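You operate a simulated robot arm through the tools that you are given. There is no shell and no other tool.

The job below is to be done with a simulated two-armed robot. You get a single attempt, and the scene is never put back.

Task
Dust the narrow cabinet's top, resting the bottle on the pull-out board meanwhile.
Fine: bottle and orange duster back, board in. Set down upright: bottle, duster. Where these are worked on the way, their far stop is far enough and under half their travel is too little: pull-out board. What is to be rubbed or washed off counts as gone when no trace of it is left.

The check looks at the end state, three seconds after you hand in, the way a careful person would. Anything else that was tipped, shoved, dropped, spilled or broken makes it a failure.

Robot
Two 7-joint arms with fingered hands on one trunk that stands fixed in place. Base frame: the origin is at the foot of the trunk, x ahead of it, y to its left, z up. Readings come in m, degrees, newtons and seconds.
The left shoulder is at [0.071, 0.171, 1.744], the right one opposite. With the tool pointing down near the work surface each hand reaches from about 0.1 to 0.94 m from the base axis, measured 20 degrees to its own side. Payload 5 kg a hand.
Tool frame (each hand has its own): the origin (TCP) lies between the finger pads and is the grasp point; the fingertips stand 0.043 m ahead of it; z points along the fingers, y is the line along which they close. The gripper opens to 0.144 m; its body begins 0.05 m behind the TCP. The gripper is a hand of 5 fingers: y runs from the thumb to the fingers, the wrist lies at [-0.021, -0.124, -0.221] in the tool frame, and closing takes about 1.5 s.
Orientation is that of the tool frame in the base frame, as [roll, pitch, yaw] about the fixed x, y, z axes, in that order (R = Rz(yaw) Ry(pitch) Rx(roll)). With the fingers straight down and the wrist toward the robot, the tool's x, y and z point along [0, 1, 0], [1, 0, 0] and [0, 0, -1] of the base frame.

Tools
- The arms move only by the tool drive_tool. It takes "left_rows", "right_rows" or both (then of equal length, played together; a hand with none holds still); each is a list that holds one entry, the list of rows, each a list of 7 numbers: the turn, a rotation vector about the base's x, y, z in degrees, then the shift along the base's x, y, z in m, then the gripper command, from -1 (fully open) to 1 (shut), values between in proportion. In form: [[[rx, ry, rz, x, y, z, fingers], ...]]. A call has 1 to 20 rows; each row is the pose to reach, as a shift and turn from the pose commanded when the call began. A row lasts 0.2 s, in which the tool goes at most 0.05 m and 8.6 degrees; a call with a longer step from one row to the next is refused whole, and so is a gripper value outside its range. Where a pose cannot be reached the arm comes as near as it can. A force on the tool above 50 N (or 10 N above the force at the start of the call, whichever is more), or a blocked arm, ends the call early, and 0.2 s more pass. Each finger travels about 0.045 m/s and halts on what it meets, pressing with about 28 N; the grip force reading is that of the motor and also rises with nothing between the fingers. The clock runs only during rows and for 0.2 s after the last one: add rows that repeat a pose to give the fingers time. The reply holds the time, the measured pose of the TCP, the force on the tool along the base axes, the opening and the grip force, in the units named above and with some noise, with the torque about the TCP (base axes, N m) and any sound that the robot's microphone picked up, and new pictures: "show" is both (left out), scene, wrist or none (wrist: the cameras of the hands that moved).
- Cameras (640 x 400 px; columns grow to the right, rows downward): "scene" is now at [0.1079, -0.0466, 1.9509]; the picture's right is [-0.56, -0.83, 0.00], its down [-0.64, 0.43, -0.64] and it looks along [0.53, -0.36, -0.77] (base axes); focal length 346 px, centre (320, 200). "left" rides on the left gripper at [-0.086, -0.108, -0.168] in its tool frame; the picture's right is [-0.80, -0.28, 0.53], its down [0.54, -0.73, 0.42] and it looks along [0.27, 0.63, 0.73] (tool axes); focal length 275 px, centre (320, 200). "right" rides on the right gripper at [0.086, -0.108, -0.168] in its tool frame; the picture's right is [-0.80, 0.28, -0.53], its down [-0.54, -0.73, 0.42] and it looks along [-0.27, 0.63, 0.73] (tool axes); focal length 275 px, centre (320, 200). There is no depth. A picture from a camera that has moved, and an enlarged one, comes with that camera's place and axes in the base frame and with its lens. The place of the scene camera against the robot may be out by one fixed shift of up to 0.018 m in any direction.
- move_column(by): slides the trunk up (or, below 0, down) by that many m; the arms and the scene camera ride with it, the base frame stays. It gives what a move gives, with no picture.
- set_grasp(shape, hand): the hand has 5 fingers and takes this shape, open, in about a second: jaw (thumb against the fingers, like two jaws); tri (thumb and two fingers); tip (a fingertip pinch); poke (one finger out to press); point (the index stretched); flat (the hand flat); cup (the hand cupped); fist (a fist). The gripper value then closes the fingers along that shape, each until it touches; the sizes above hold for jaw. It gives what a move gives, with no picture.
- turn_head(pan, tilt): turns the head with the scene camera to pan (to the left, within 86 degrees either way) and tilt (down, from -29 to 69), counted from straight ahead of the robot. It gives what a move gives, and a new picture of the scene camera.
- close_up(camera, box): a new picture of the part [left, top, right, bottom] of that camera's present view, enlarged. No time passes.
- hand_in(): hands the job in; it is judged then, once.

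Nothing tells you positions but the pictures and the camera data. Unless the task says otherwise, let go and move clear before handing in.

The tools are called after "Call:" as a command line: name --argument value ..., lists and objects as JSON in quotes. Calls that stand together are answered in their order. drive_tool: Moves the arms, as the interface text tells. Its arguments: {"type":"object","properties":{"left_rows":{"type":"array"},"right_rows":{"type":"array"},"show":{"type":"string","enum":["both","scene","wrist","none"]}},"required":[]} The other tools are called the same way: move_column (by) moves the trunk up or down; set_grasp (shape, hand) gives the hand a shape; turn_head (pan, tilt) turns the head that bears the scene camera; close_up (camera, box) takes an enlarged picture of a part of a camera's view; hand_in () hands the job in.

At the start:

```text
time_s: 0.0
left_position: [0.8204, -0.1507, 1.2302]
left_ee_rot: [-180.0, 0.0, 90.0]
left_wrist_force: [-0.8, -0.2, 0.2]
left_wrist_torque: [0.0, -0.01, 0.01]
left_opening: 0.1438
left_gripper_force: 0.0
left_shape: jaw
right_position: [0.4904, -0.6458, 1.1545]
right_ee_rot: [179.9, 0.0, 90.1]
right_wrist_force: [0.7, -0.1, -0.8]
right_wrist_torque: [-0.02, -0.02, -0.01]
right_opening: 0.1435
right_gripper_force: 0.1
right_shape: jaw
trunk travel left (down, up): [-0.842, 0.098]
head pan, tilt (commanded): [-34.0, 50.4]
```

scene: 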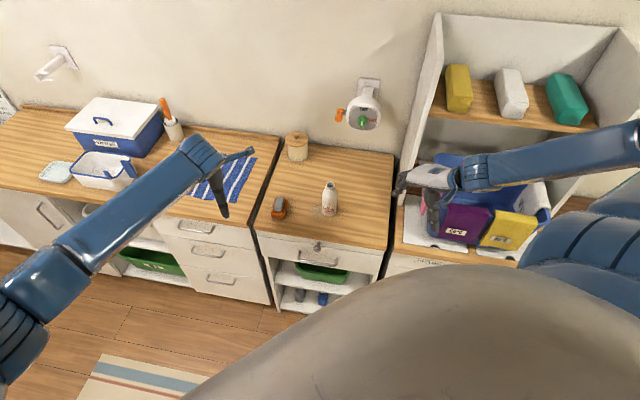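
right: 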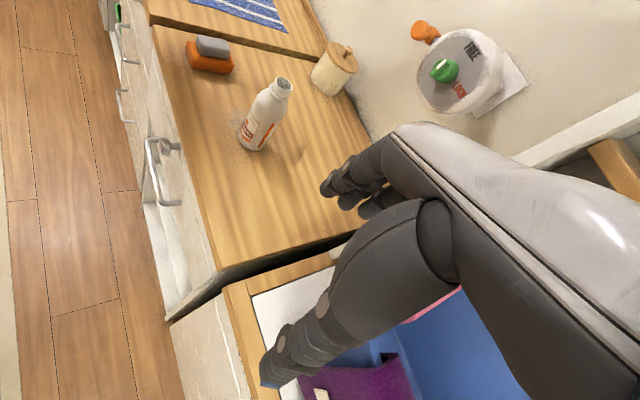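
left: 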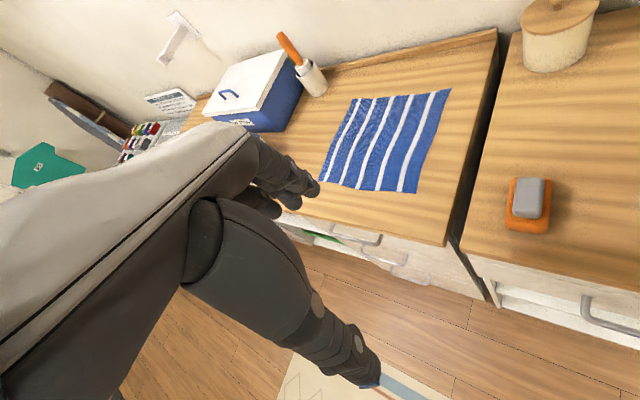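

I see a narrow cabinet in the middle carrying a bottle, a lidded jar and an orange block with a grey grip. Dust seems to lie around the bottle, and I'll look closer before moving anything.

Call:
close_up --camera "scene" --box '[240, 120, 400, 220]'

Call:
close_up --camera "scene" --box '[240, 210, 400, 310]'

Call:
close_up --camera "right" --box '[140, 0, 380, 150]'

Call:
close_up --camera "left" --box '[440, 120, 640, 245]'

```text
4.00 times, centred on (320, 170) of scene
camera zoom: at [0.1079, -0.0466, 1.9509], right [-0.56, -0.83, 0.0], down [-0.64, 0.43, -0.64], along [0.53, -0.36, -0.77], focal length 1386 px, centre (320, 320)
```

zoom: 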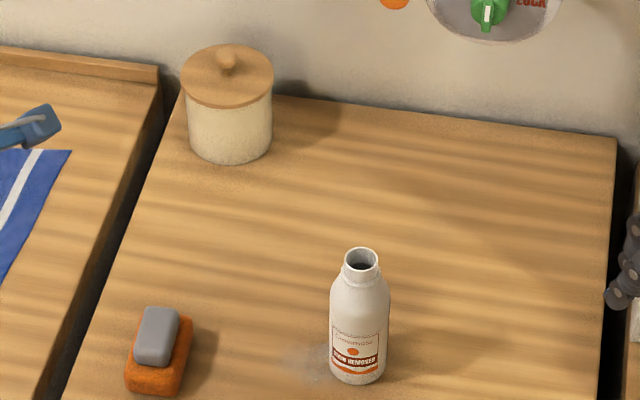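

```text
4.00 times, centred on (320, 260) of scene
camera zoom: at [0.1079, -0.0466, 1.9509], right [-0.56, -0.83, 0.0], down [-0.64, 0.43, -0.64], along [0.53, -0.36, -0.77], focal length 1386 px, centre (320, -40)
```

zoom: 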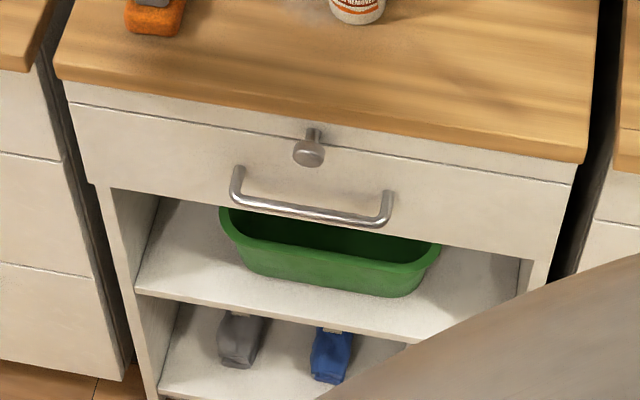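

```text
2.67 times, centred on (260, 75) of right
camera zoom: at [0.3822, -0.5591, 1.3213], right [0.28, -0.8, 0.53], down [-0.73, -0.54, -0.42], along [0.63, -0.27, -0.73], focal length 734 px, centre (480, 533)
```

zoom: 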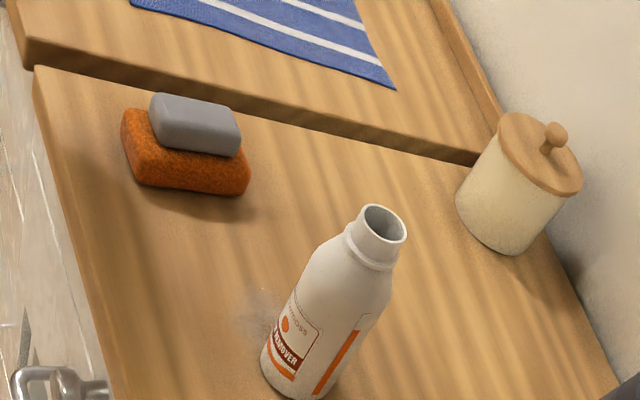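

```text
3.20 times, centred on (540, 182) of left
camera zoom: at [0.7106, -0.2364, 1.3979], right [-0.28, -0.8, -0.53], down [-0.73, 0.54, -0.42], along [0.63, 0.27, -0.73], focal length 881 px, centre (-384, 256)
```

zoom: 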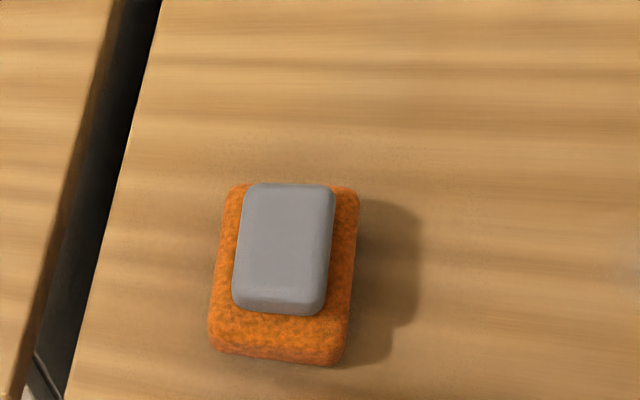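

The middle cabinet's top sits near z≈0.90 with its front face turned about 45° to me. The bottle is near (0.76, -0.535), the orange duster near (0.87, -0.375), and a knob sits just under the top's front edge near (0.68, -0.425, 0.86). I'll zoom in on the knob and the dust.

Call:
close_up --camera "scene" --box '[297, 230, 345, 260]'

Call:
close_up --camera "right" --box '[130, 110, 226, 170]'

Call:
close_up --camera "scene" --box '[300, 175, 364, 215]'

Call:
close_up --camera "right" --box '[200, 60, 328, 140]'

Call:
close_up --camera "right" --box '[190, 120, 318, 200]'

```text
13.33 times, centred on (321, 245) of scene
camera zoom: at [0.1079, -0.0466, 1.9509], right [-0.56, -0.83, 0.0], down [-0.64, 0.43, -0.64], along [0.53, -0.36, -0.77], focal length 4618 px, centre (307, -400)
```

zoom: 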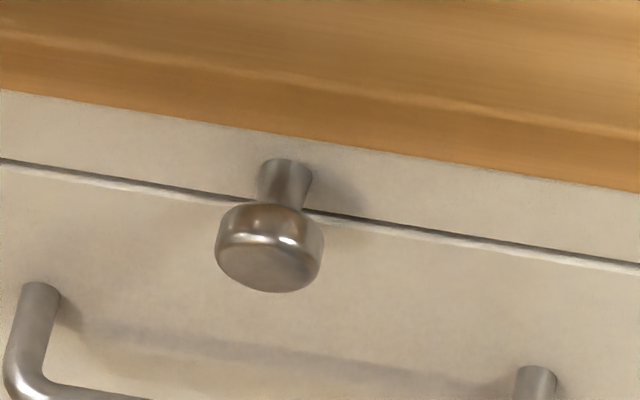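

```text
6.67 times, centred on (178, 140) of right
camera zoom: at [0.3822, -0.5591, 1.3213], right [0.28, -0.8, 0.53], down [-0.73, -0.54, -0.42], along [0.63, -0.27, -0.73], focal length 1835 px, centre (1267, 600)
```

zoom: 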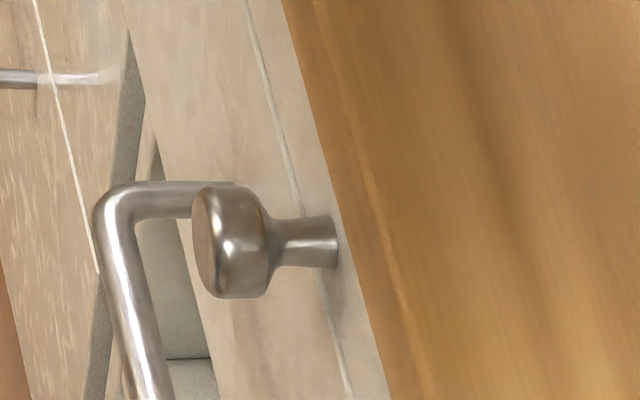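

```text
10.00 times, centred on (332, 195) of scene
camera zoom: at [0.1079, -0.0466, 1.9509], right [-0.56, -0.83, 0.0], down [-0.64, 0.43, -0.64], along [0.53, -0.36, -0.77], focal length 3464 px, centre (200, 250)
```

zoom: 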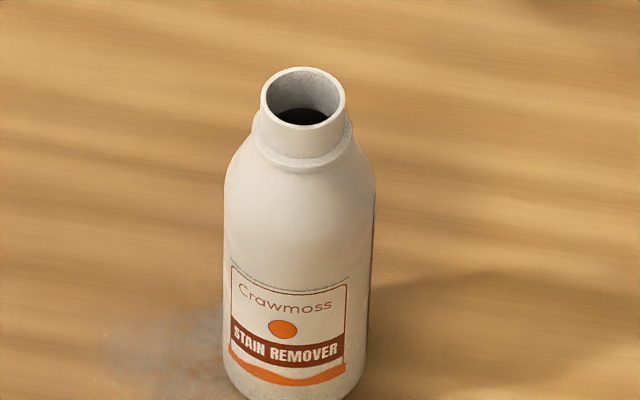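

```text
5.00 times, centred on (264, 100) of right
camera zoom: at [0.3822, -0.5591, 1.3213], right [0.28, -0.8, 0.53], down [-0.73, -0.54, -0.42], along [0.63, -0.27, -0.73], focal length 1376 px, centre (600, 700)
```

zoom: 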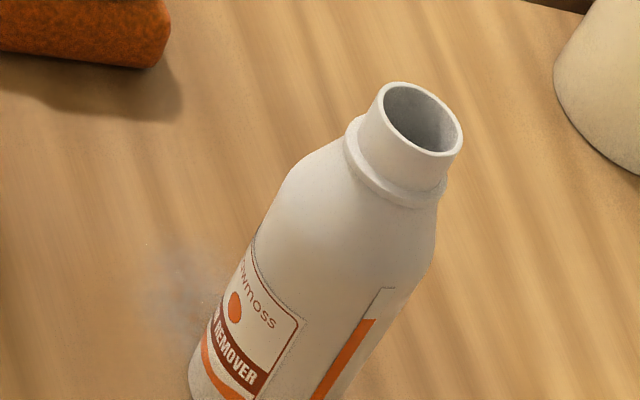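

```text
5.00 times, centred on (254, 160) of right
camera zoom: at [0.3822, -0.5591, 1.3213], right [0.28, -0.8, 0.53], down [-0.73, -0.54, -0.42], along [0.63, -0.27, -0.73], focal length 1376 px, centre (650, 400)
```

zoom: 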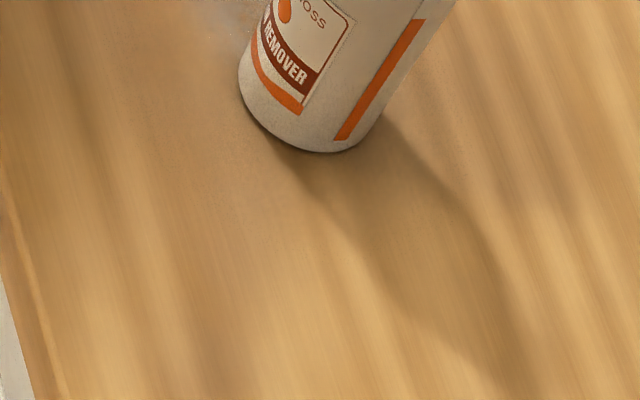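

The board's front strip lies directly under the top and carries a small round knob about 3 cm across. I'll try the pinch shape on the right hand and see how its fingers stand before planning the pull.

Call:
set_grasp --shape "tip" --hand "right"

Call:
close_up --camera "right" --box '[0, 0, 640, 400]'

Call:
close_up --camera "scene" --box '[380, 130, 508, 210]'

```text
time_s: 0.9
left_position: [0.8195, -0.1513, 1.2315]
left_ee_rot: [180.0, 0.0, 90.0]
left_wrist_force: [0.2, 0.1, 0.5]
left_wrist_torque: [-0.01, 0.02, 0.0]
left_opening: 0.1438
left_gripper_force: 0.1
left_shape: jaw
right_position: [0.4903, -0.6451, 1.1542]
right_ee_rot: [179.9, -0.1, 90.0]
right_wrist_force: [-0.9, 0.1, 0.2]
right_wrist_torque: [0.0, -0.01, 0.01]
right_opening: 0.1435
right_gripper_force: 0.2
right_shape: tip
trunk travel left (down, up): [-0.842, 0.098]
head pan, tilt (commanded): [-34.0, 50.4]
```

```text
1.00 times, centred on (320, 200) of right (not enlarged: the box is as wide or as high as the picture)
camera zoom: at [0.3822, -0.5591, 1.3213], right [0.28, -0.8, 0.53], down [-0.73, -0.54, -0.42], along [0.63, -0.27, -0.73], focal length 275 px, centre (320, 200)
```

zoom: 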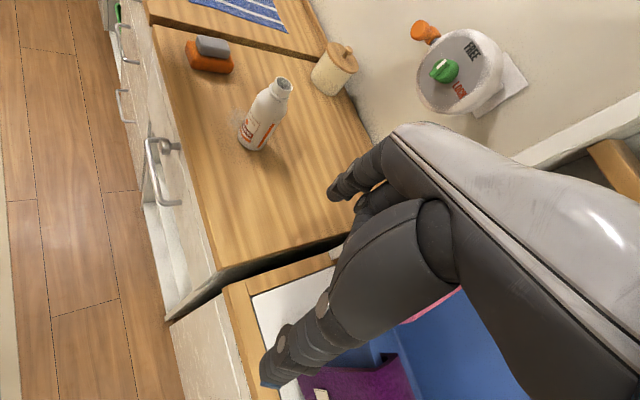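

```text
5.00 times, centred on (444, 170) of scene
camera zoom: at [0.1079, -0.0466, 1.9509], right [-0.56, -0.83, 0.0], down [-0.64, 0.43, -0.64], along [0.53, -0.36, -0.77], focal length 1732 px, centre (-300, 350)
```

zoom: 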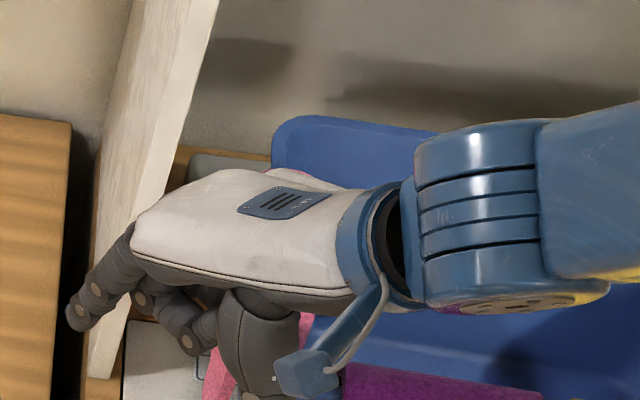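

The pinch shape keeps the index and thumb out and folds the other fingers in, which suits the knob. I'll bring the right hand up and left to the space in front of the cabinet, turning it 45°, and take the left hand out of the way.

Call:
drive_tool --right_rows '[[[0, 0, 0, 0, 0, 0.045, -1], [0, 0, 0, 0, 0, 0.09, -1], [0, 0, 7.5, -0.005, 0.045, 0.1, -1], [0, 0, 15, -0.01, 0.09, 0.1, -1], [0, 0, 22.5, -0.015, 0.135, 0.1, -1], [0, 0, 30, -0.02, 0.18, 0.1, -1], [0, 0, 37.5, -0.025, 0.225, 0.1, -1], [0, 0, 45, -0.03, 0.27, 0.1, -1], [0, 0, 45, -0.035, 0.315, 0.1, -1], [0, 0, 45, -0.04, 0.345, 0.1, -1]]]' --left_rows '[[[0, 0, 0, -0.02, 0.035, 0.01, -1], [0, 0, 0, -0.04, 0.07, 0.02, -1], [0, 0, 0, -0.06, 0.105, 0.03, -1], [0, 0, 0, -0.08, 0.14, 0.04, -1], [0, 0, 0, -0.1, 0.175, 0.05, -1], [0, 0, 0, -0.12, 0.21, 0.06, -1], [0, 0, 0, -0.14, 0.245, 0.07, -1], [0, 0, 0, -0.16, 0.28, 0.08, -1], [0, 0, 0, -0.18, 0.315, 0.09, -1], [0, 0, 0, -0.2, 0.35, 0.1, -1]]]'

```text
time_s: 3.1
left_position: [0.6194, 0.201, 1.3316]
left_ee_rot: [180.0, 0.0, 89.9]
left_wrist_force: [0.0, -0.6, -0.9]
left_wrist_torque: [-0.04, 0.03, -0.01]
left_opening: 0.144
left_gripper_force: 0.1
left_shape: jaw
right_position: [0.4488, -0.2995, 1.2551]
right_ee_rot: [-180.0, 0.0, 134.8]
right_wrist_force: [0.2, 0.1, 0.2]
right_wrist_torque: [-0.03, -0.04, -0.02]
right_opening: 0.1439
right_gripper_force: 0.0
right_shape: tip
trunk travel left (down, up): [-0.842, 0.098]
head pan, tilt (commanded): [-34.0, 50.4]
camera scene: at [0.1069, -0.0425, 1.9512], right [-0.56, -0.83, 0.0], down [-0.64, 0.43, -0.64], along [0.53, -0.36, -0.77], focal length 346 px, centre (320, 200)
camera right: at [0.3114, -0.3142, 1.4225], right [0.76, -0.36, 0.53], down [-0.13, -0.9, -0.42], along [0.63, 0.25, -0.73], focal length 275 px, centre (320, 200)
camera left: at [0.5106, 0.1165, 1.4986], right [-0.29, -0.8, -0.53], down [-0.72, 0.54, -0.42], along [0.63, 0.27, -0.73], focal length 275 px, centre (320, 200)
```

scene: 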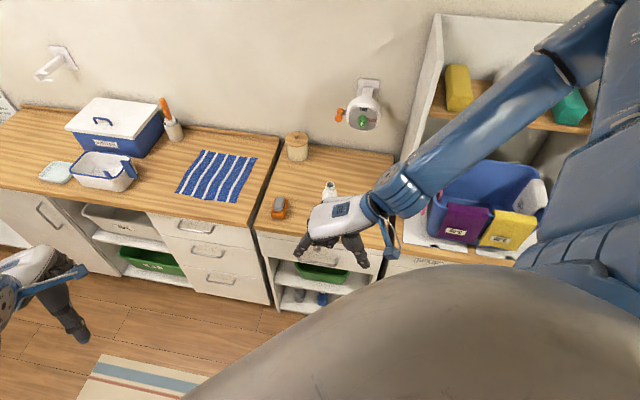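
right: 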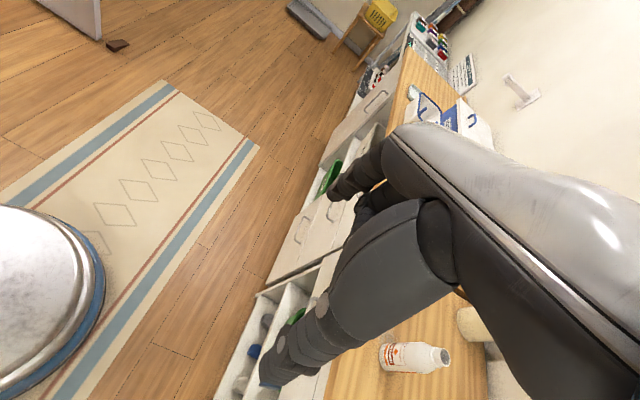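
left: 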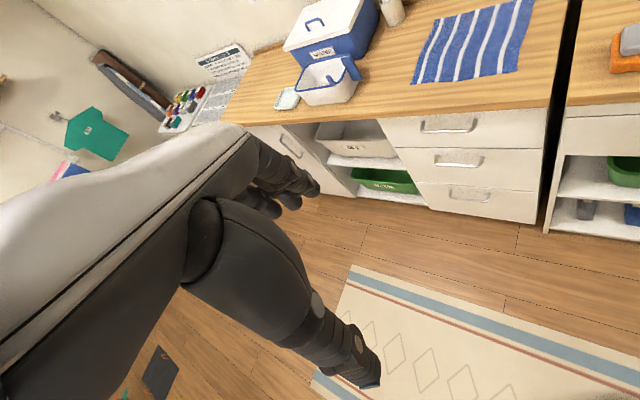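

The right hand is now over the floor in front of the cabinet with its closing line parallel to the front. I'll lower the trunk 0.2 m for better reach, then tilt the fingers in towards the cabinet.

Call:
move_column --by -0.2

```text
time_s: 5.3
left_position: [0.6198, 0.199, 1.1305]
left_ee_rot: [-180.0, -0.1, 90.0]
left_wrist_force: [-0.6, -0.2, 0.2]
left_wrist_torque: [0.05, -0.03, 0.01]
left_opening: 0.1438
left_gripper_force: 0.1
left_shape: jaw
right_position: [0.4502, -0.3022, 1.0544]
right_ee_rot: [179.9, 0.0, 135.1]
right_wrist_force: [-0.6, -0.4, -0.1]
right_wrist_torque: [0.04, -0.02, -0.01]
right_opening: 0.1441
right_gripper_force: 0.0
right_shape: tip
trunk travel left (down, up): [-0.642, 0.298]
head pan, tilt (commanded): [-34.0, 50.4]
```

Call:
drive_tool --right_rows '[[[-5.3, -5.3, 0, 0.01, 0.0025, -0.008, -1], [-10.6, -10.6, 0, 0.02, 0.005, -0.016, -1], [-15.9, -15.9, 0, 0.03, 0.0075, -0.024, -1], [-21.2, -21.2, 0, 0.04, 0.01, -0.032, -1], [-26.5, -26.5, 0, 0.05, 0.0125, -0.04, -1], [-31.8, -31.8, 0, 0.06, 0.015, -0.048, -1], [-37.1, -37.1, 0, 0.07, 0.0175, -0.056, -1], [-42.4, -42.4, 0, 0.08, 0.02, -0.065, -1]]]'

```text
time_s: 7.1
left_position: [0.619, 0.1985, 1.1305]
left_ee_rot: [-179.9, -0.1, 90.0]
left_wrist_force: [0.4, 0.7, -0.1]
left_wrist_torque: [0.03, -0.02, 0.0]
left_opening: 0.144
left_gripper_force: 0.1
left_shape: jaw
right_position: [0.5649, -0.3627, 1.1571]
right_ee_rot: [-179.8, 59.6, 135.2]
right_wrist_force: [0.2, 1.1, -0.6]
right_wrist_torque: [0.01, -0.02, 0.02]
right_opening: 0.1441
right_gripper_force: 0.2
right_shape: tip
right hand out of reach, approached as far as the arm can: row 2, 3, 4, 5, 6, 7, 8
trunk travel left (down, up): [-0.642, 0.298]
head pan, tilt (commanded): [-34.0, 50.4]
camera scene: at [0.1076, -0.0474, 1.7509], right [-0.56, -0.83, 0.0], down [-0.64, 0.43, -0.64], along [0.53, -0.36, -0.77], focal length 346 px, centre (320, 200)
camera right: at [0.356, -0.3057, 1.1686], right [0.16, 0.24, 0.96], down [-0.06, -0.96, 0.26], along [0.99, -0.1, -0.14], focal length 275 px, centre (320, 200)
```

scene: 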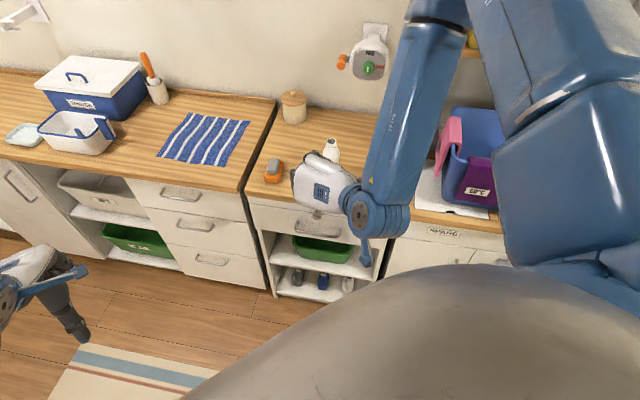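
right: 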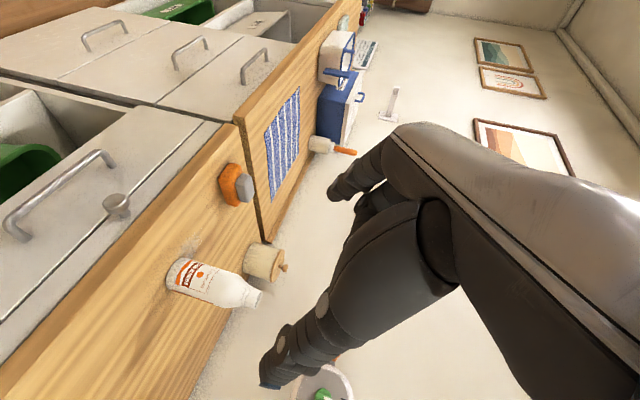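

The tilt is reached but the arm stays too high in this posture, stopping at z≈1.16. The hand is still clear in front of the cabinet, so I'll lower the trunk a further 0.28 m to bring it to knob height.

Call:
move_column --by -0.28

Call:
close_up --camera "scene" --box '[0, 0, 640, 400]'

Call:
close_up --camera "right" --box '[0, 0, 640, 400]'

```text
time_s: 9.9
left_position: [0.6189, 0.2002, 0.8499]
left_ee_rot: [-180.0, 0.0, 90.0]
left_wrist_force: [0.3, -0.1, 0.7]
left_wrist_torque: [0.03, 0.02, 0.06]
left_opening: 0.144
left_gripper_force: 0.2
left_shape: jaw
right_position: [0.5661, -0.3615, 0.8782]
right_ee_rot: [-179.5, 59.6, 135.6]
right_wrist_force: [-0.2, 0.2, 0.3]
right_wrist_torque: [0.0, 0.01, -0.02]
right_opening: 0.1441
right_gripper_force: 0.0
right_shape: tip
trunk travel left (down, up): [-0.362, 0.578]
head pan, tilt (commanded): [-34.0, 50.4]
```

```text
1.00 times, centred on (320, 200) of scene (not enlarged: the box is as wide or as high as the picture)
camera zoom: at [0.1076, -0.0462, 1.471], right [-0.56, -0.83, 0.0], down [-0.64, 0.43, -0.64], along [0.53, -0.36, -0.77], focal length 346 px, centre (320, 200)
```

zoom: 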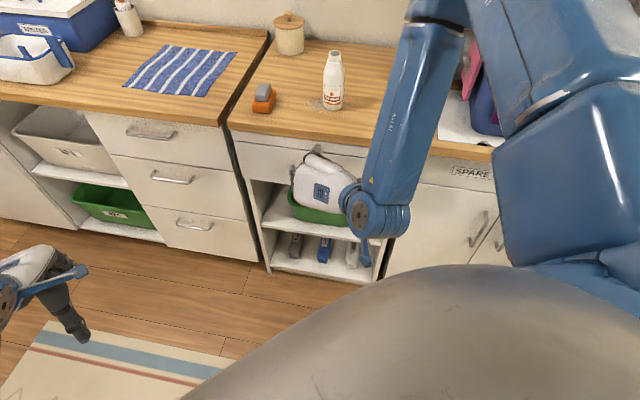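

```text
1.00 times, centred on (320, 200) of right (not enlarged: the box is as wide or as high as the picture)
camera zoom: at [0.3559, -0.3048, 0.8889], right [0.16, 0.24, 0.96], down [-0.06, -0.96, 0.26], along [0.99, -0.1, -0.14], focal length 275 px, centre (320, 200)
```

zoom: 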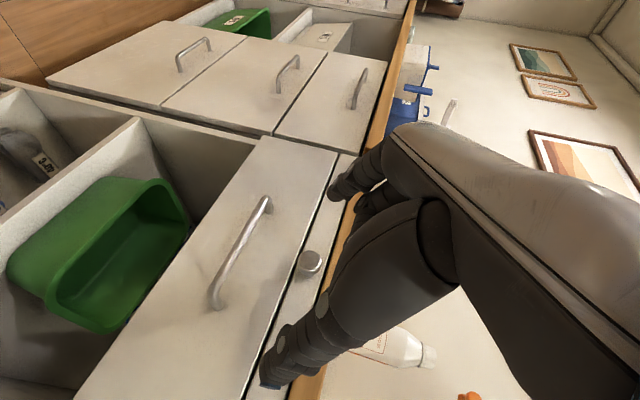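

The knob now shows between thumb and index in the right camera, and I put it near (0.69, -0.416, 0.85). I'll zoom to refine its place and send a null move to see which pose the arm counts as commanded.

Call:
close_up --camera "right" --box '[240, 210, 368, 290]'

Call:
close_up --camera "scene" --box '[230, 90, 390, 190]'

Call:
drive_tool --right_rows '[[[0, 0, 0, 0, 0, 0, -1]]]' --show "none"

```text
5.00 times, centred on (304, 250) of right
camera zoom: at [0.3559, -0.3048, 0.8889], right [0.16, 0.24, 0.96], down [-0.06, -0.96, 0.26], along [0.99, -0.1, -0.14], focal length 1376 px, centre (400, -50)
```

zoom: 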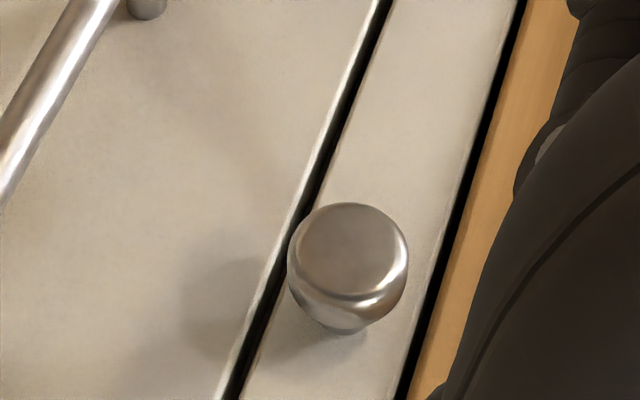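

```text
4.00 times, centred on (310, 140) of scene
camera zoom: at [0.1076, -0.0462, 1.471], right [-0.56, -0.83, 0.0], down [-0.64, 0.43, -0.64], along [0.53, -0.36, -0.77], focal length 1386 px, centre (360, 440)
```

zoom: 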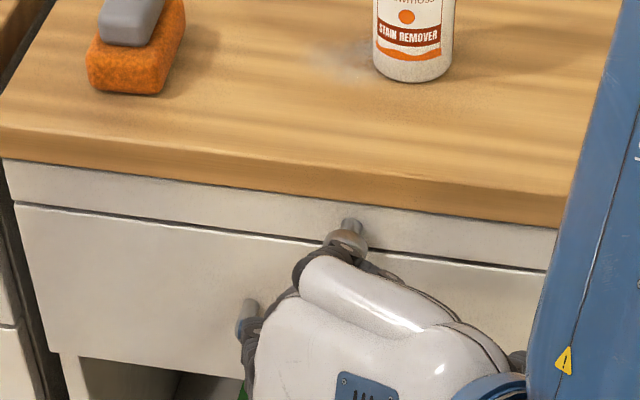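

```text
time_s: 10.3
left_position: [0.6205, 0.1999, 0.8506]
left_ee_rot: [180.0, 0.0, 90.0]
left_wrist_force: [-0.8, 0.4, 0.5]
left_wrist_torque: [0.01, 0.01, 0.03]
left_opening: 0.1437
left_gripper_force: 0.1
left_shape: jaw
right_position: [0.565, -0.3619, 0.8779]
right_ee_rot: [-179.5, 59.6, 135.6]
right_wrist_force: [0.0, 0.3, 0.2]
right_wrist_torque: [0.02, -0.01, 0.02]
right_opening: 0.1441
right_gripper_force: 0.0
right_shape: tip
trunk travel left (down, up): [-0.362, 0.578]
head pan, tilt (commanded): [-34.0, 50.4]
```

The null move confirms that the commanded pose equals the present one. Sightlines from two wrist views cross within about 1 mm at the knob head, (0.689, -0.417, 0.849). I'll line up with it first and stop 5 cm short.

Call:
drive_tool --right_rows '[[[0, 0, 0, 0.026, -0.003, 0.003, -1], [0, 0, 0, 0.052, -0.006, 0.006, -1], [0, 0, 0, 0.0782, -0.0093, 0.009, -1], [0, 0, 0, 0.0782, -0.0093, 0.009, -1]]]'

```text
time_s: 11.3
left_position: [0.6194, 0.2002, 0.851]
left_ee_rot: [-180.0, 0.0, 90.0]
left_wrist_force: [0.1, 0.3, 0.1]
left_wrist_torque: [0.01, -0.05, -0.02]
left_opening: 0.1439
left_gripper_force: 0.0
left_shape: jaw
right_position: [0.6433, -0.3712, 0.8859]
right_ee_rot: [-179.8, 59.5, 135.3]
right_wrist_force: [-0.5, 0.4, -0.1]
right_wrist_torque: [0.04, 0.0, 0.0]
right_opening: 0.1443
right_gripper_force: 0.0
right_shape: tip
trunk travel left (down, up): [-0.362, 0.578]
head pan, tilt (commanded): [-34.0, 50.4]
camera scene: at [0.1073, -0.0465, 1.471], right [-0.56, -0.83, 0.0], down [-0.64, 0.43, -0.64], along [0.53, -0.36, -0.77], focal length 346 px, centre (320, 200)
camera right: at [0.4337, -0.3146, 0.8969], right [0.16, 0.24, 0.96], down [-0.06, -0.96, 0.26], along [0.99, -0.1, -0.14], focal length 275 px, centre (320, 200)
```

scene: 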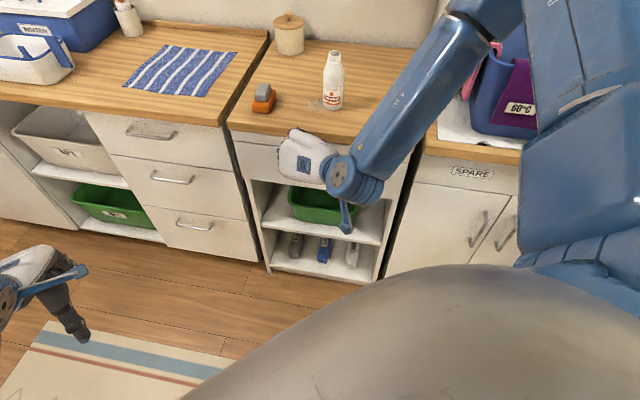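
right: 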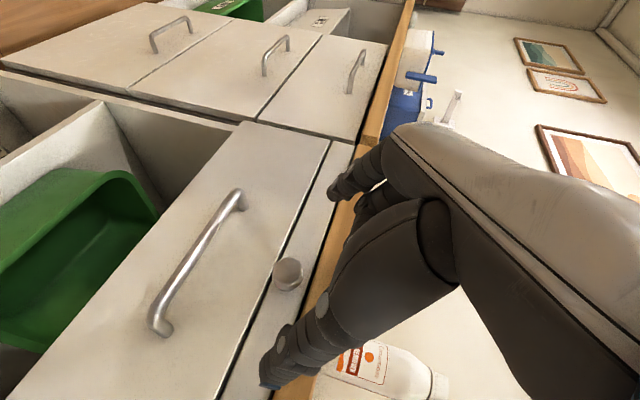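

The knob sits on the tool axis about 7.5 cm ahead of the TCP. I'll go forward 5 cm and then close.

Call:
drive_tool --right_rows '[[[0, 0, 0, 0.01, -0.01, -0.0085, -1], [0, 0, 0, 0.02, -0.02, -0.017, -1], [0, 0, 0, 0.0305, -0.0305, -0.0253, -1], [0, 0, 0, 0.0305, -0.0305, -0.0253, -1]]]'

Call:
close_up --camera "right" --box '[200, 160, 456, 320]'

Call:
close_up --camera "scene" --box '[240, 80, 400, 180]'

```text
time_s: 12.3
left_position: [0.6198, 0.199, 0.8511]
left_ee_rot: [180.0, 0.0, 90.0]
left_wrist_force: [-0.6, -0.2, -0.2]
left_wrist_torque: [0.01, -0.02, 0.0]
left_opening: 0.1437
left_gripper_force: 0.0
left_shape: jaw
right_position: [0.6733, -0.4008, 0.8607]
right_ee_rot: [-179.7, 59.6, 135.4]
right_wrist_force: [-0.8, -0.4, 0.1]
right_wrist_torque: [0.01, -0.02, -0.01]
right_opening: 0.1438
right_gripper_force: 0.1
right_shape: tip
trunk travel left (down, up): [-0.362, 0.578]
head pan, tilt (commanded): [-34.0, 50.4]
camera scene: at [0.1073, -0.0464, 1.471], right [-0.56, -0.83, 0.0], down [-0.64, 0.43, -0.64], along [0.53, -0.36, -0.77], focal length 346 px, centre (320, 200)
camera right: at [0.4644, -0.3447, 0.8719], right [0.16, 0.24, 0.96], down [-0.06, -0.96, 0.26], along [0.99, -0.1, -0.14], focal length 275 px, centre (320, 200)
```

scene: 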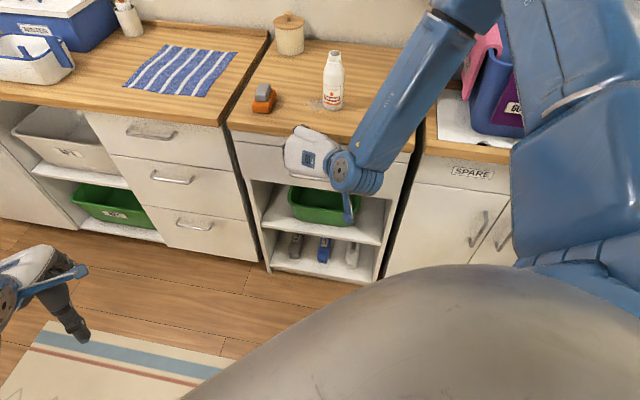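
right: 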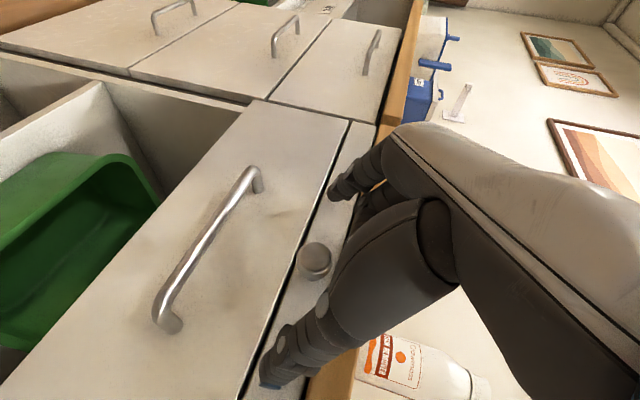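

```text
2.50 times, centred on (328, 240) of right
camera zoom: at [0.4644, -0.3447, 0.8719], right [0.16, 0.24, 0.96], down [-0.06, -0.96, 0.26], along [0.99, -0.1, -0.14], focal length 688 px, centre (300, 100)
```

zoom: 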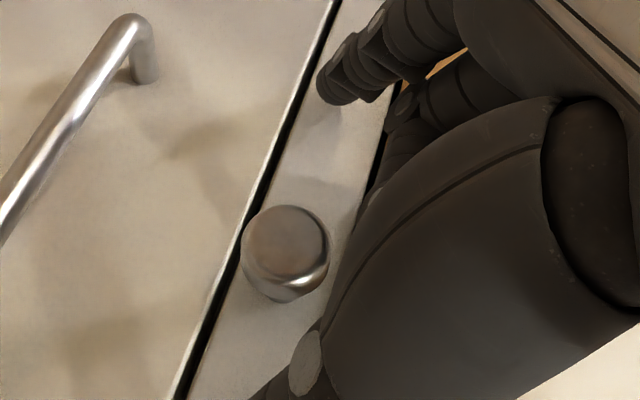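

```text
4.00 times, centred on (320, 130) of scene
camera zoom: at [0.1073, -0.0464, 1.471], right [-0.56, -0.83, 0.0], down [-0.64, 0.43, -0.64], along [0.53, -0.36, -0.77], focal length 1386 px, centre (320, 480)
```

zoom: 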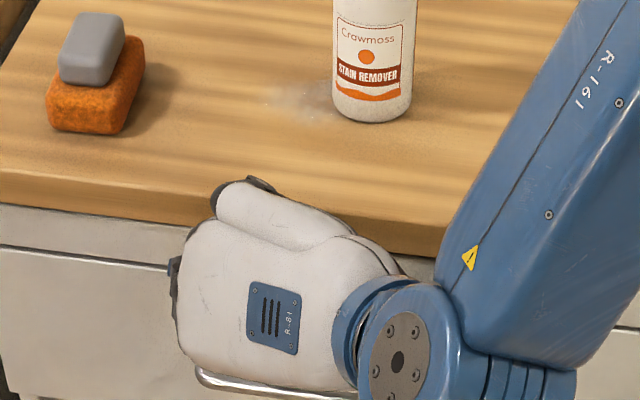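

The knob is centred between the fingertips at about 2.5 cm ahead of the TCP with no contact force. Closing the pinch now.

Call:
drive_tool --right_rows '[[[0, 0, 0, 0, 0, 0, 1], [0, 0, 0, 0, 0, 0, 1], [0, 0, 0, 0, 0, 0, 1], [0, 0, 0, 0, 0, 0, 1], [0, 0, 0, 0, 0, 0, 1], [0, 0, 0, 0, 0, 0, 1], [0, 0, 0, 0, 0, 0, 1], [0, 0, 0, 0, 0, 0, 1], [0, 0, 0, 0, 0, 0, 1], [0, 0, 0, 0, 0, 0, 1]]]'

Call:
close_up --camera "right" --box '[200, 160, 456, 320]'

```text
time_s: 14.5
left_position: [0.6199, 0.1973, 0.8506]
left_ee_rot: [-180.0, 0.0, 90.0]
left_wrist_force: [0.7, 0.2, -0.5]
left_wrist_torque: [0.01, -0.02, 0.01]
left_opening: 0.1438
left_gripper_force: 0.1
left_shape: jaw
right_position: [0.6744, -0.401, 0.8608]
right_ee_rot: [-179.6, 59.4, 135.4]
right_wrist_force: [1.4, -2.4, -0.6]
right_wrist_torque: [0.0, -0.01, -0.11]
right_opening: 0.0234
right_gripper_force: 28.5
right_shape: tip
trunk travel left (down, up): [-0.362, 0.578]
head pan, tilt (commanded): [-34.0, 50.4]
camera scene: at [0.108, -0.0467, 1.4709], right [-0.56, -0.83, 0.0], down [-0.64, 0.43, -0.64], along [0.53, -0.36, -0.77], focal length 346 px, centre (320, 200)
camera right: at [0.4647, -0.3449, 0.8716], right [0.16, 0.24, 0.96], down [-0.06, -0.97, 0.26], along [0.98, -0.1, -0.14], focal length 275 px, centre (320, 200)
```

scene: 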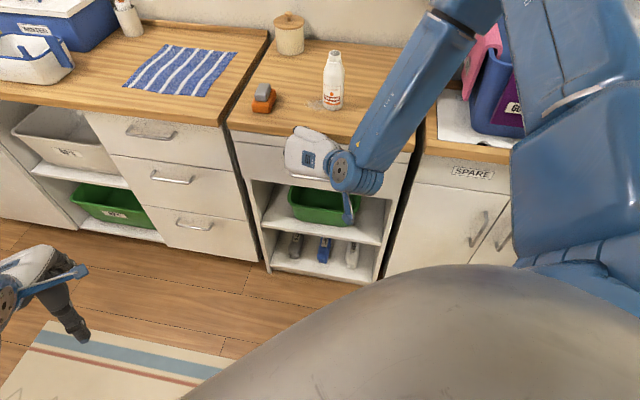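
right: 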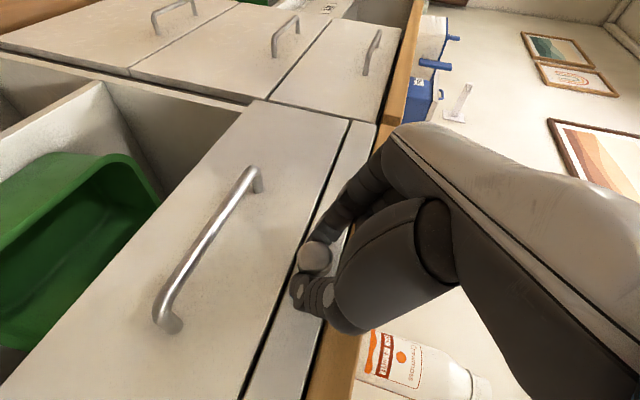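

```text
2.50 times, centred on (328, 240) of right
camera zoom: at [0.4647, -0.3449, 0.8716], right [0.16, 0.24, 0.96], down [-0.06, -0.97, 0.26], along [0.98, -0.1, -0.14], focal length 688 px, centre (300, 100)
```

zoom: 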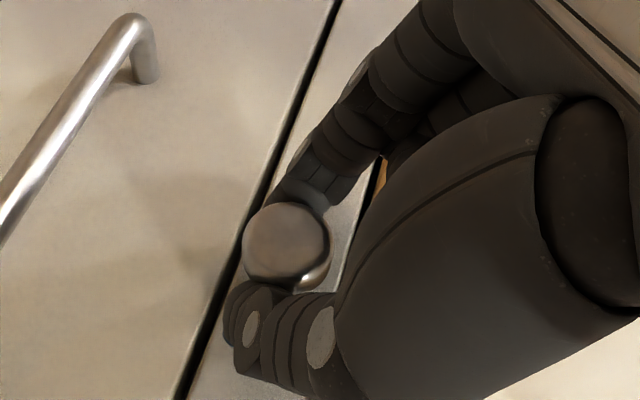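

The pinch has the knob, with the opening at 23 mm and 28 N. Now a first short pull straight out along (-0.707, 0.707).

Call:
drive_tool --right_rows '[[[0, 0, 0, -0.007, 0.007, 0, 1], [0, 0, 0, -0.014, 0.014, 0, 1], [0, 0, 0, -0.021, 0.021, 0, 1], [0, 0, 0, -0.028, 0.028, 0, 1], [0, 0, 0, -0.035, 0.035, 0, 1], [0, 0, 0, -0.035, 0.035, 0, 1]]]'

Call:
close_up --camera "right" --box '[200, 160, 456, 320]'

```text
time_s: 15.9
left_position: [0.6201, 0.1995, 0.8486]
left_ee_rot: [-179.8, 0.0, 89.9]
left_wrist_force: [-0.6, -0.2, 0.9]
left_wrist_torque: [0.0, 0.01, -0.01]
left_opening: 0.1438
left_gripper_force: 0.1
left_shape: jaw
right_position: [0.6395, -0.3678, 0.862]
right_ee_rot: [-179.6, 59.2, 135.6]
right_wrist_force: [2.8, 1.5, -12.5]
right_wrist_torque: [0.18, 0.17, 0.03]
right_opening: 0.0232
right_gripper_force: 27.8
right_shape: tip
trunk travel left (down, up): [-0.362, 0.578]
head pan, tilt (commanded): [-34.0, 50.4]
camera scene: at [0.1092, -0.0468, 1.4707], right [-0.56, -0.83, 0.0], down [-0.64, 0.43, -0.64], along [0.53, -0.36, -0.77], focal length 346 px, centre (320, 200)
camera right: at [0.4295, -0.3109, 0.8741], right [0.17, 0.24, 0.96], down [-0.05, -0.97, 0.25], along [0.98, -0.09, -0.15], focal length 275 px, centre (320, 200)
```

scene: 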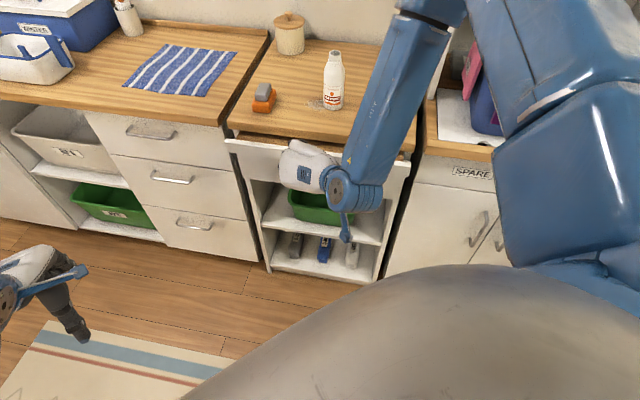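
right: 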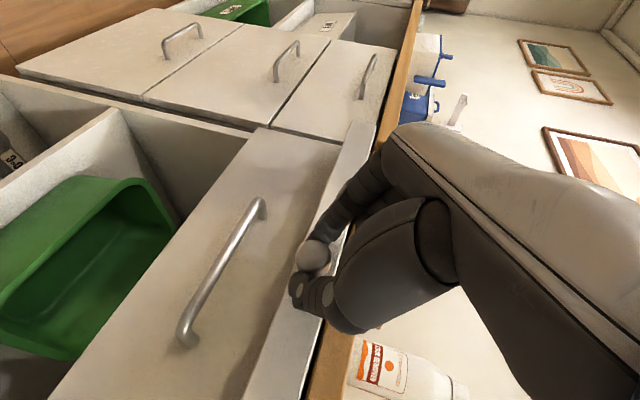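

```text
2.50 times, centred on (328, 240) of right
camera zoom: at [0.4295, -0.3109, 0.8741], right [0.17, 0.24, 0.96], down [-0.05, -0.97, 0.25], along [0.98, -0.09, -0.15], focal length 688 px, centre (300, 100)
```

zoom: 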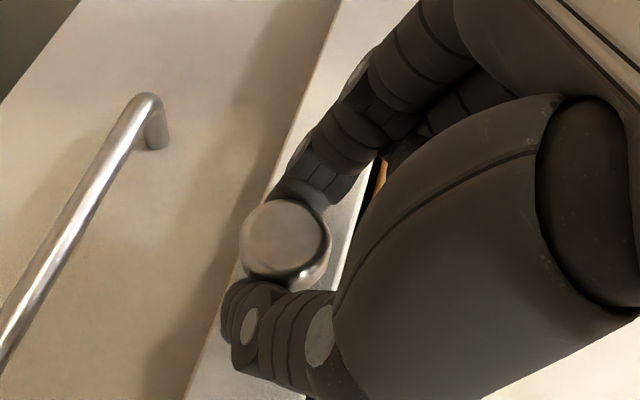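

The board slides out with the knob. I'll keep pulling in steps, lowering the hand by a couple of mm to ease the upward load.

Call:
drive_tool --right_rows '[[[0, 0, 0, -0.012, 0.012, -0.001, 1], [0, 0, 0, -0.024, 0.024, -0.002, 1], [0, 0, 0, -0.036, 0.036, -0.002, 1], [0, 0, 0, -0.048, 0.048, -0.002, 1], [0, 0, 0, -0.06, 0.06, -0.002, 1], [0, 0, 0, -0.072, 0.072, -0.002, 1], [0, 0, 0, -0.072, 0.072, -0.002, 1]]]'

```text
time_s: 16.6
left_position: [0.6223, 0.1995, 0.8492]
left_ee_rot: [-179.8, 0.0, 90.2]
left_wrist_force: [-0.2, -0.3, -0.2]
left_wrist_torque: [0.01, -0.04, 0.02]
left_opening: 0.1438
left_gripper_force: 0.2
left_shape: jaw
right_position: [0.6126, -0.3448, 0.8676]
right_ee_rot: [-178.7, 58.7, 136.5]
right_wrist_force: [13.5, 10.6, -39.2]
right_wrist_torque: [0.75, 0.34, 0.88]
right_opening: 0.0213
right_gripper_force: 28.4
right_shape: tip
right hand out of reach, approached as far as the arm can: row 1, 2, 3
trunk travel left (down, up): [-0.362, 0.578]
head pan, tilt (commanded): [-34.0, 50.4]
stopped in row 3 (right hand): the force on the tool passed its limit at 53 N (the readings are from after the stop); the commanded pose is now the measured one
camera scene: at [0.1115, -0.0462, 1.4705], right [-0.56, -0.83, 0.0], down [-0.64, 0.43, -0.64], along [0.53, -0.36, -0.77], focal length 346 px, centre (320, 200)
camera right: at [0.4035, -0.2908, 0.8833], right [0.18, 0.24, 0.95], down [-0.05, -0.97, 0.25], along [0.98, -0.09, -0.16], focal length 275 px, centre (320, 200)
```

scene: 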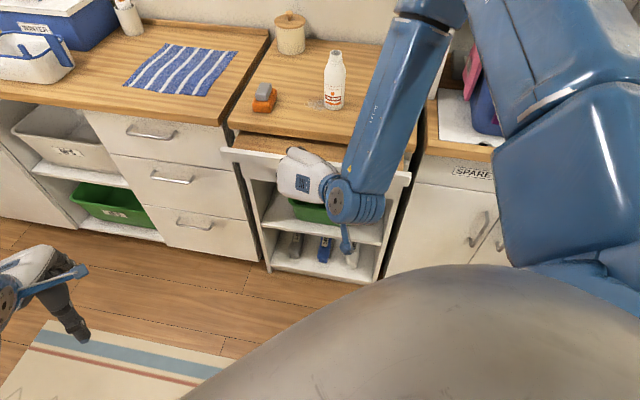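
right: 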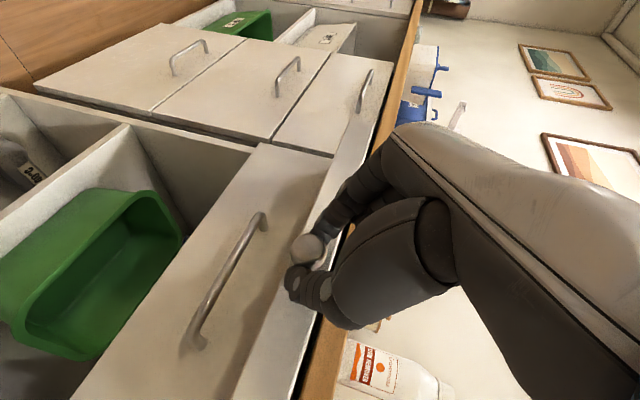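

The board is about 8 cm out, but the arm can't follow further back at this height with this tilt. The knob is now clear of the top's edge, so I can take it from straight above instead. I'll let go, back off and rise.

Call:
drive_tool --right_rows '[[[0, 0, 0, 0, 0, 0, -1], [0, 0, 0, 0, 0, 0, -1], [0, 0, 0, 0, 0, 0, -1], [0, 0, 0, 0, 0, 0, -1], [0, 0, 0, 0, 0, 0, -1], [0, 0, 0, 0, 0, 0, -1], [0, 0, 0, 0, 0, 0, -1], [0, 0, 0, -0.012, 0.012, 0.01, -1], [0, 0, 0, -0.024, 0.024, 0.02, -1], [0, 0, 0, -0.036, 0.036, 0.03, -1], [0, 0, 0, -0.048, 0.048, 0.04, -1], [0, 0, 0, -0.06, 0.06, 0.055, -1]]]'

```text
time_s: 19.2
left_position: [0.6196, 0.199, 0.8507]
left_ee_rot: [-180.0, 0.0, 90.0]
left_wrist_force: [0.0, 0.1, -0.3]
left_wrist_torque: [-0.01, 0.0, 0.0]
left_opening: 0.144
left_gripper_force: 0.0
left_shape: jaw
right_position: [0.5641, -0.2874, 0.923]
right_ee_rot: [-178.9, 59.1, 136.0]
right_wrist_force: [0.0, 0.4, 0.0]
right_wrist_torque: [-0.01, -0.03, 0.02]
right_opening: 0.1437
right_gripper_force: 0.1
right_shape: tip
right hand out of reach, approached as far as the arm can: row 12
trunk travel left (down, up): [-0.362, 0.578]
head pan, tilt (commanded): [-34.0, 50.4]
camera scene: at [0.1079, -0.0456, 1.4709], right [-0.56, -0.83, 0.0], down [-0.64, 0.43, -0.64], along [0.53, -0.36, -0.77], focal length 346 px, centre (320, 200)
camera right: at [0.3537, -0.2318, 0.937], right [0.17, 0.24, 0.96], down [-0.05, -0.97, 0.25], along [0.98, -0.09, -0.15], focal length 275 px, centre (320, 200)
```

scene: 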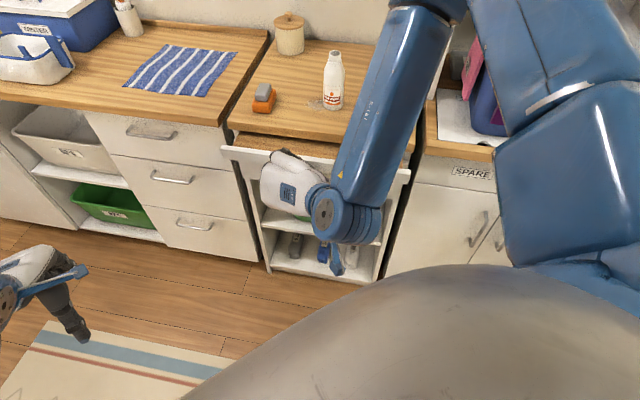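
right: 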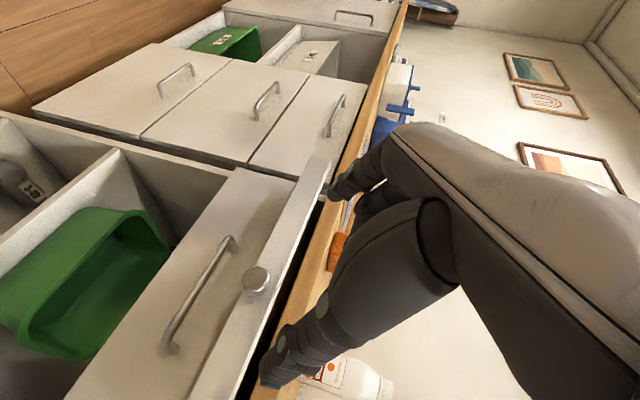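

The knob is free and the board is about 8.8 cm out, with the knob near (0.626, -0.355, 0.849). I'll raise the trunk, then bring the fingers back to straight down above it.

Call:
move_column --by 0.28

Call:
drive_tool --right_rows '[[[5.1, 5.3, 0, 0.004, -0.005, -0.01, -1], [10.3, 10.6, 0, 0.008, -0.01, -0.02, -1], [15.4, 15.9, 0, 0.012, -0.015, -0.03, -1], [20.5, 21.2, 0, 0.016, -0.02, -0.04, -1], [25.7, 26.5, 0, 0.02, -0.025, -0.05, -1], [30.8, 31.8, 0, 0.025, -0.03, -0.07, -1], [36, 37.2, 0, 0.03, -0.04, -0.1, -1], [41.1, 42.5, 0, 0.036, -0.045, -0.13, -1], [41.1, 42.5, 0, 0.036, -0.045, -0.13, -1]]]'

```text
time_s: 22.0
left_position: [0.6194, 0.2001, 1.1298]
left_ee_rot: [-180.0, -0.1, 89.9]
left_wrist_force: [-0.7, -0.5, 0.0]
left_wrist_torque: [-0.01, 0.05, 0.01]
left_opening: 0.1436
left_gripper_force: 0.1
left_shape: jaw
right_position: [0.5635, -0.288, 1.2036]
right_ee_rot: [-179.0, 59.1, 136.1]
right_wrist_force: [0.1, 0.3, 0.0]
right_wrist_torque: [0.02, 0.02, -0.01]
right_opening: 0.1437
right_gripper_force: 0.1
right_shape: tip
trunk travel left (down, up): [-0.642, 0.298]
head pan, tilt (commanded): [-34.0, 50.4]
```

```text
time_s: 24.0
left_position: [0.6187, 0.1994, 1.1319]
left_ee_rot: [-180.0, 0.0, 90.1]
left_wrist_force: [-0.5, -0.5, 1.1]
left_wrist_torque: [-0.02, -0.02, 0.01]
left_opening: 0.1437
left_gripper_force: 0.0
left_shape: jaw
right_position: [0.5991, -0.3312, 1.0737]
right_ee_rot: [-179.3, -0.1, 136.0]
right_wrist_force: [-0.2, -1.0, 0.5]
right_wrist_torque: [0.01, -0.05, 0.03]
right_opening: 0.1439
right_gripper_force: 0.1
right_shape: tip
trunk travel left (down, up): [-0.642, 0.298]
head pan, tilt (commanded): [-34.0, 50.4]
camera scene: at [0.1072, -0.0457, 1.751], right [-0.56, -0.83, 0.0], down [-0.64, 0.43, -0.64], along [0.53, -0.36, -0.77], focal length 346 px, centre (320, 200)
camera right: at [0.4639, -0.3478, 1.2432], right [0.78, -0.34, 0.53], down [-0.12, -0.9, -0.41], along [0.62, 0.26, -0.74], focal length 275 px, centre (320, 200)
```

scene: 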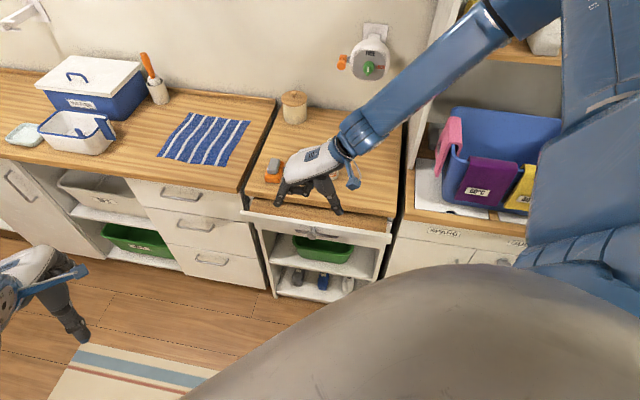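
right: 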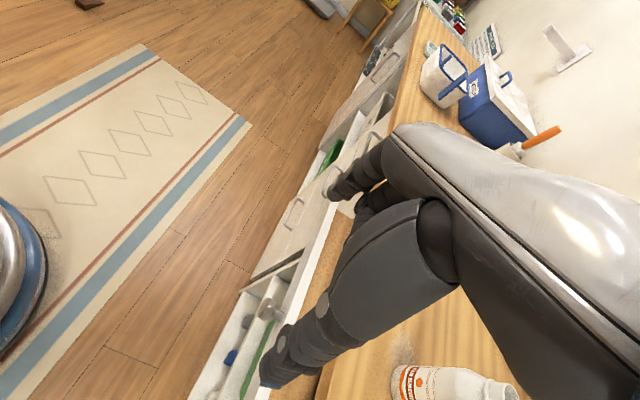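

The fingers point straight down again above the opened board. I'll zoom in to place the knob from here.

Call:
close_up --camera "right" --box '[210, 270, 338, 350]'

Call:
close_up --camera "scene" --box '[240, 160, 400, 260]'

```text
5.00 times, centred on (274, 310) of right
camera zoom: at [0.4639, -0.3478, 1.2432], right [0.78, -0.34, 0.53], down [-0.12, -0.9, -0.41], along [0.62, 0.26, -0.74], focal length 1376 px, centre (550, -350)
```

zoom: 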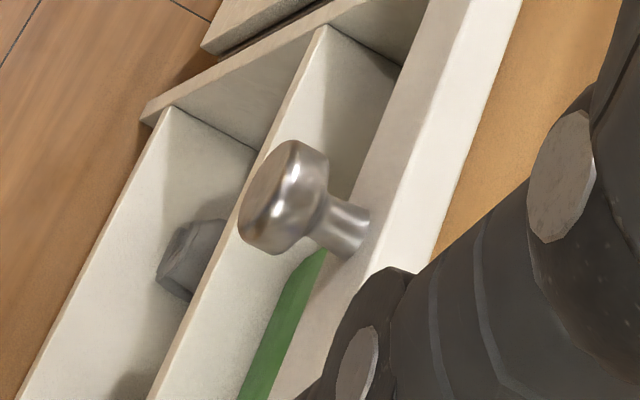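

```text
4.00 times, centred on (320, 210) of scene
camera zoom: at [0.1072, -0.0457, 1.751], right [-0.56, -0.83, 0.0], down [-0.64, 0.43, -0.64], along [0.53, -0.36, -0.77], focal length 1386 px, centre (320, 160)
```

zoom: 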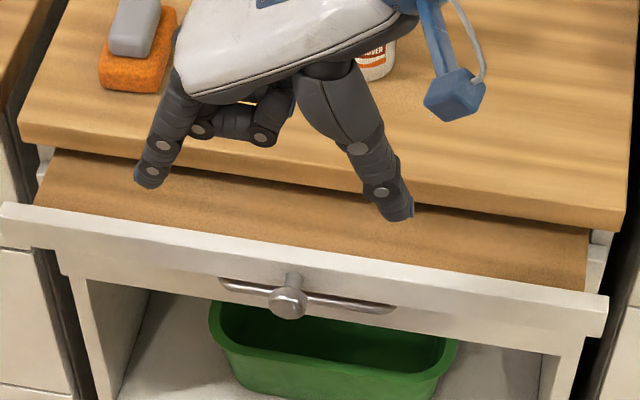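

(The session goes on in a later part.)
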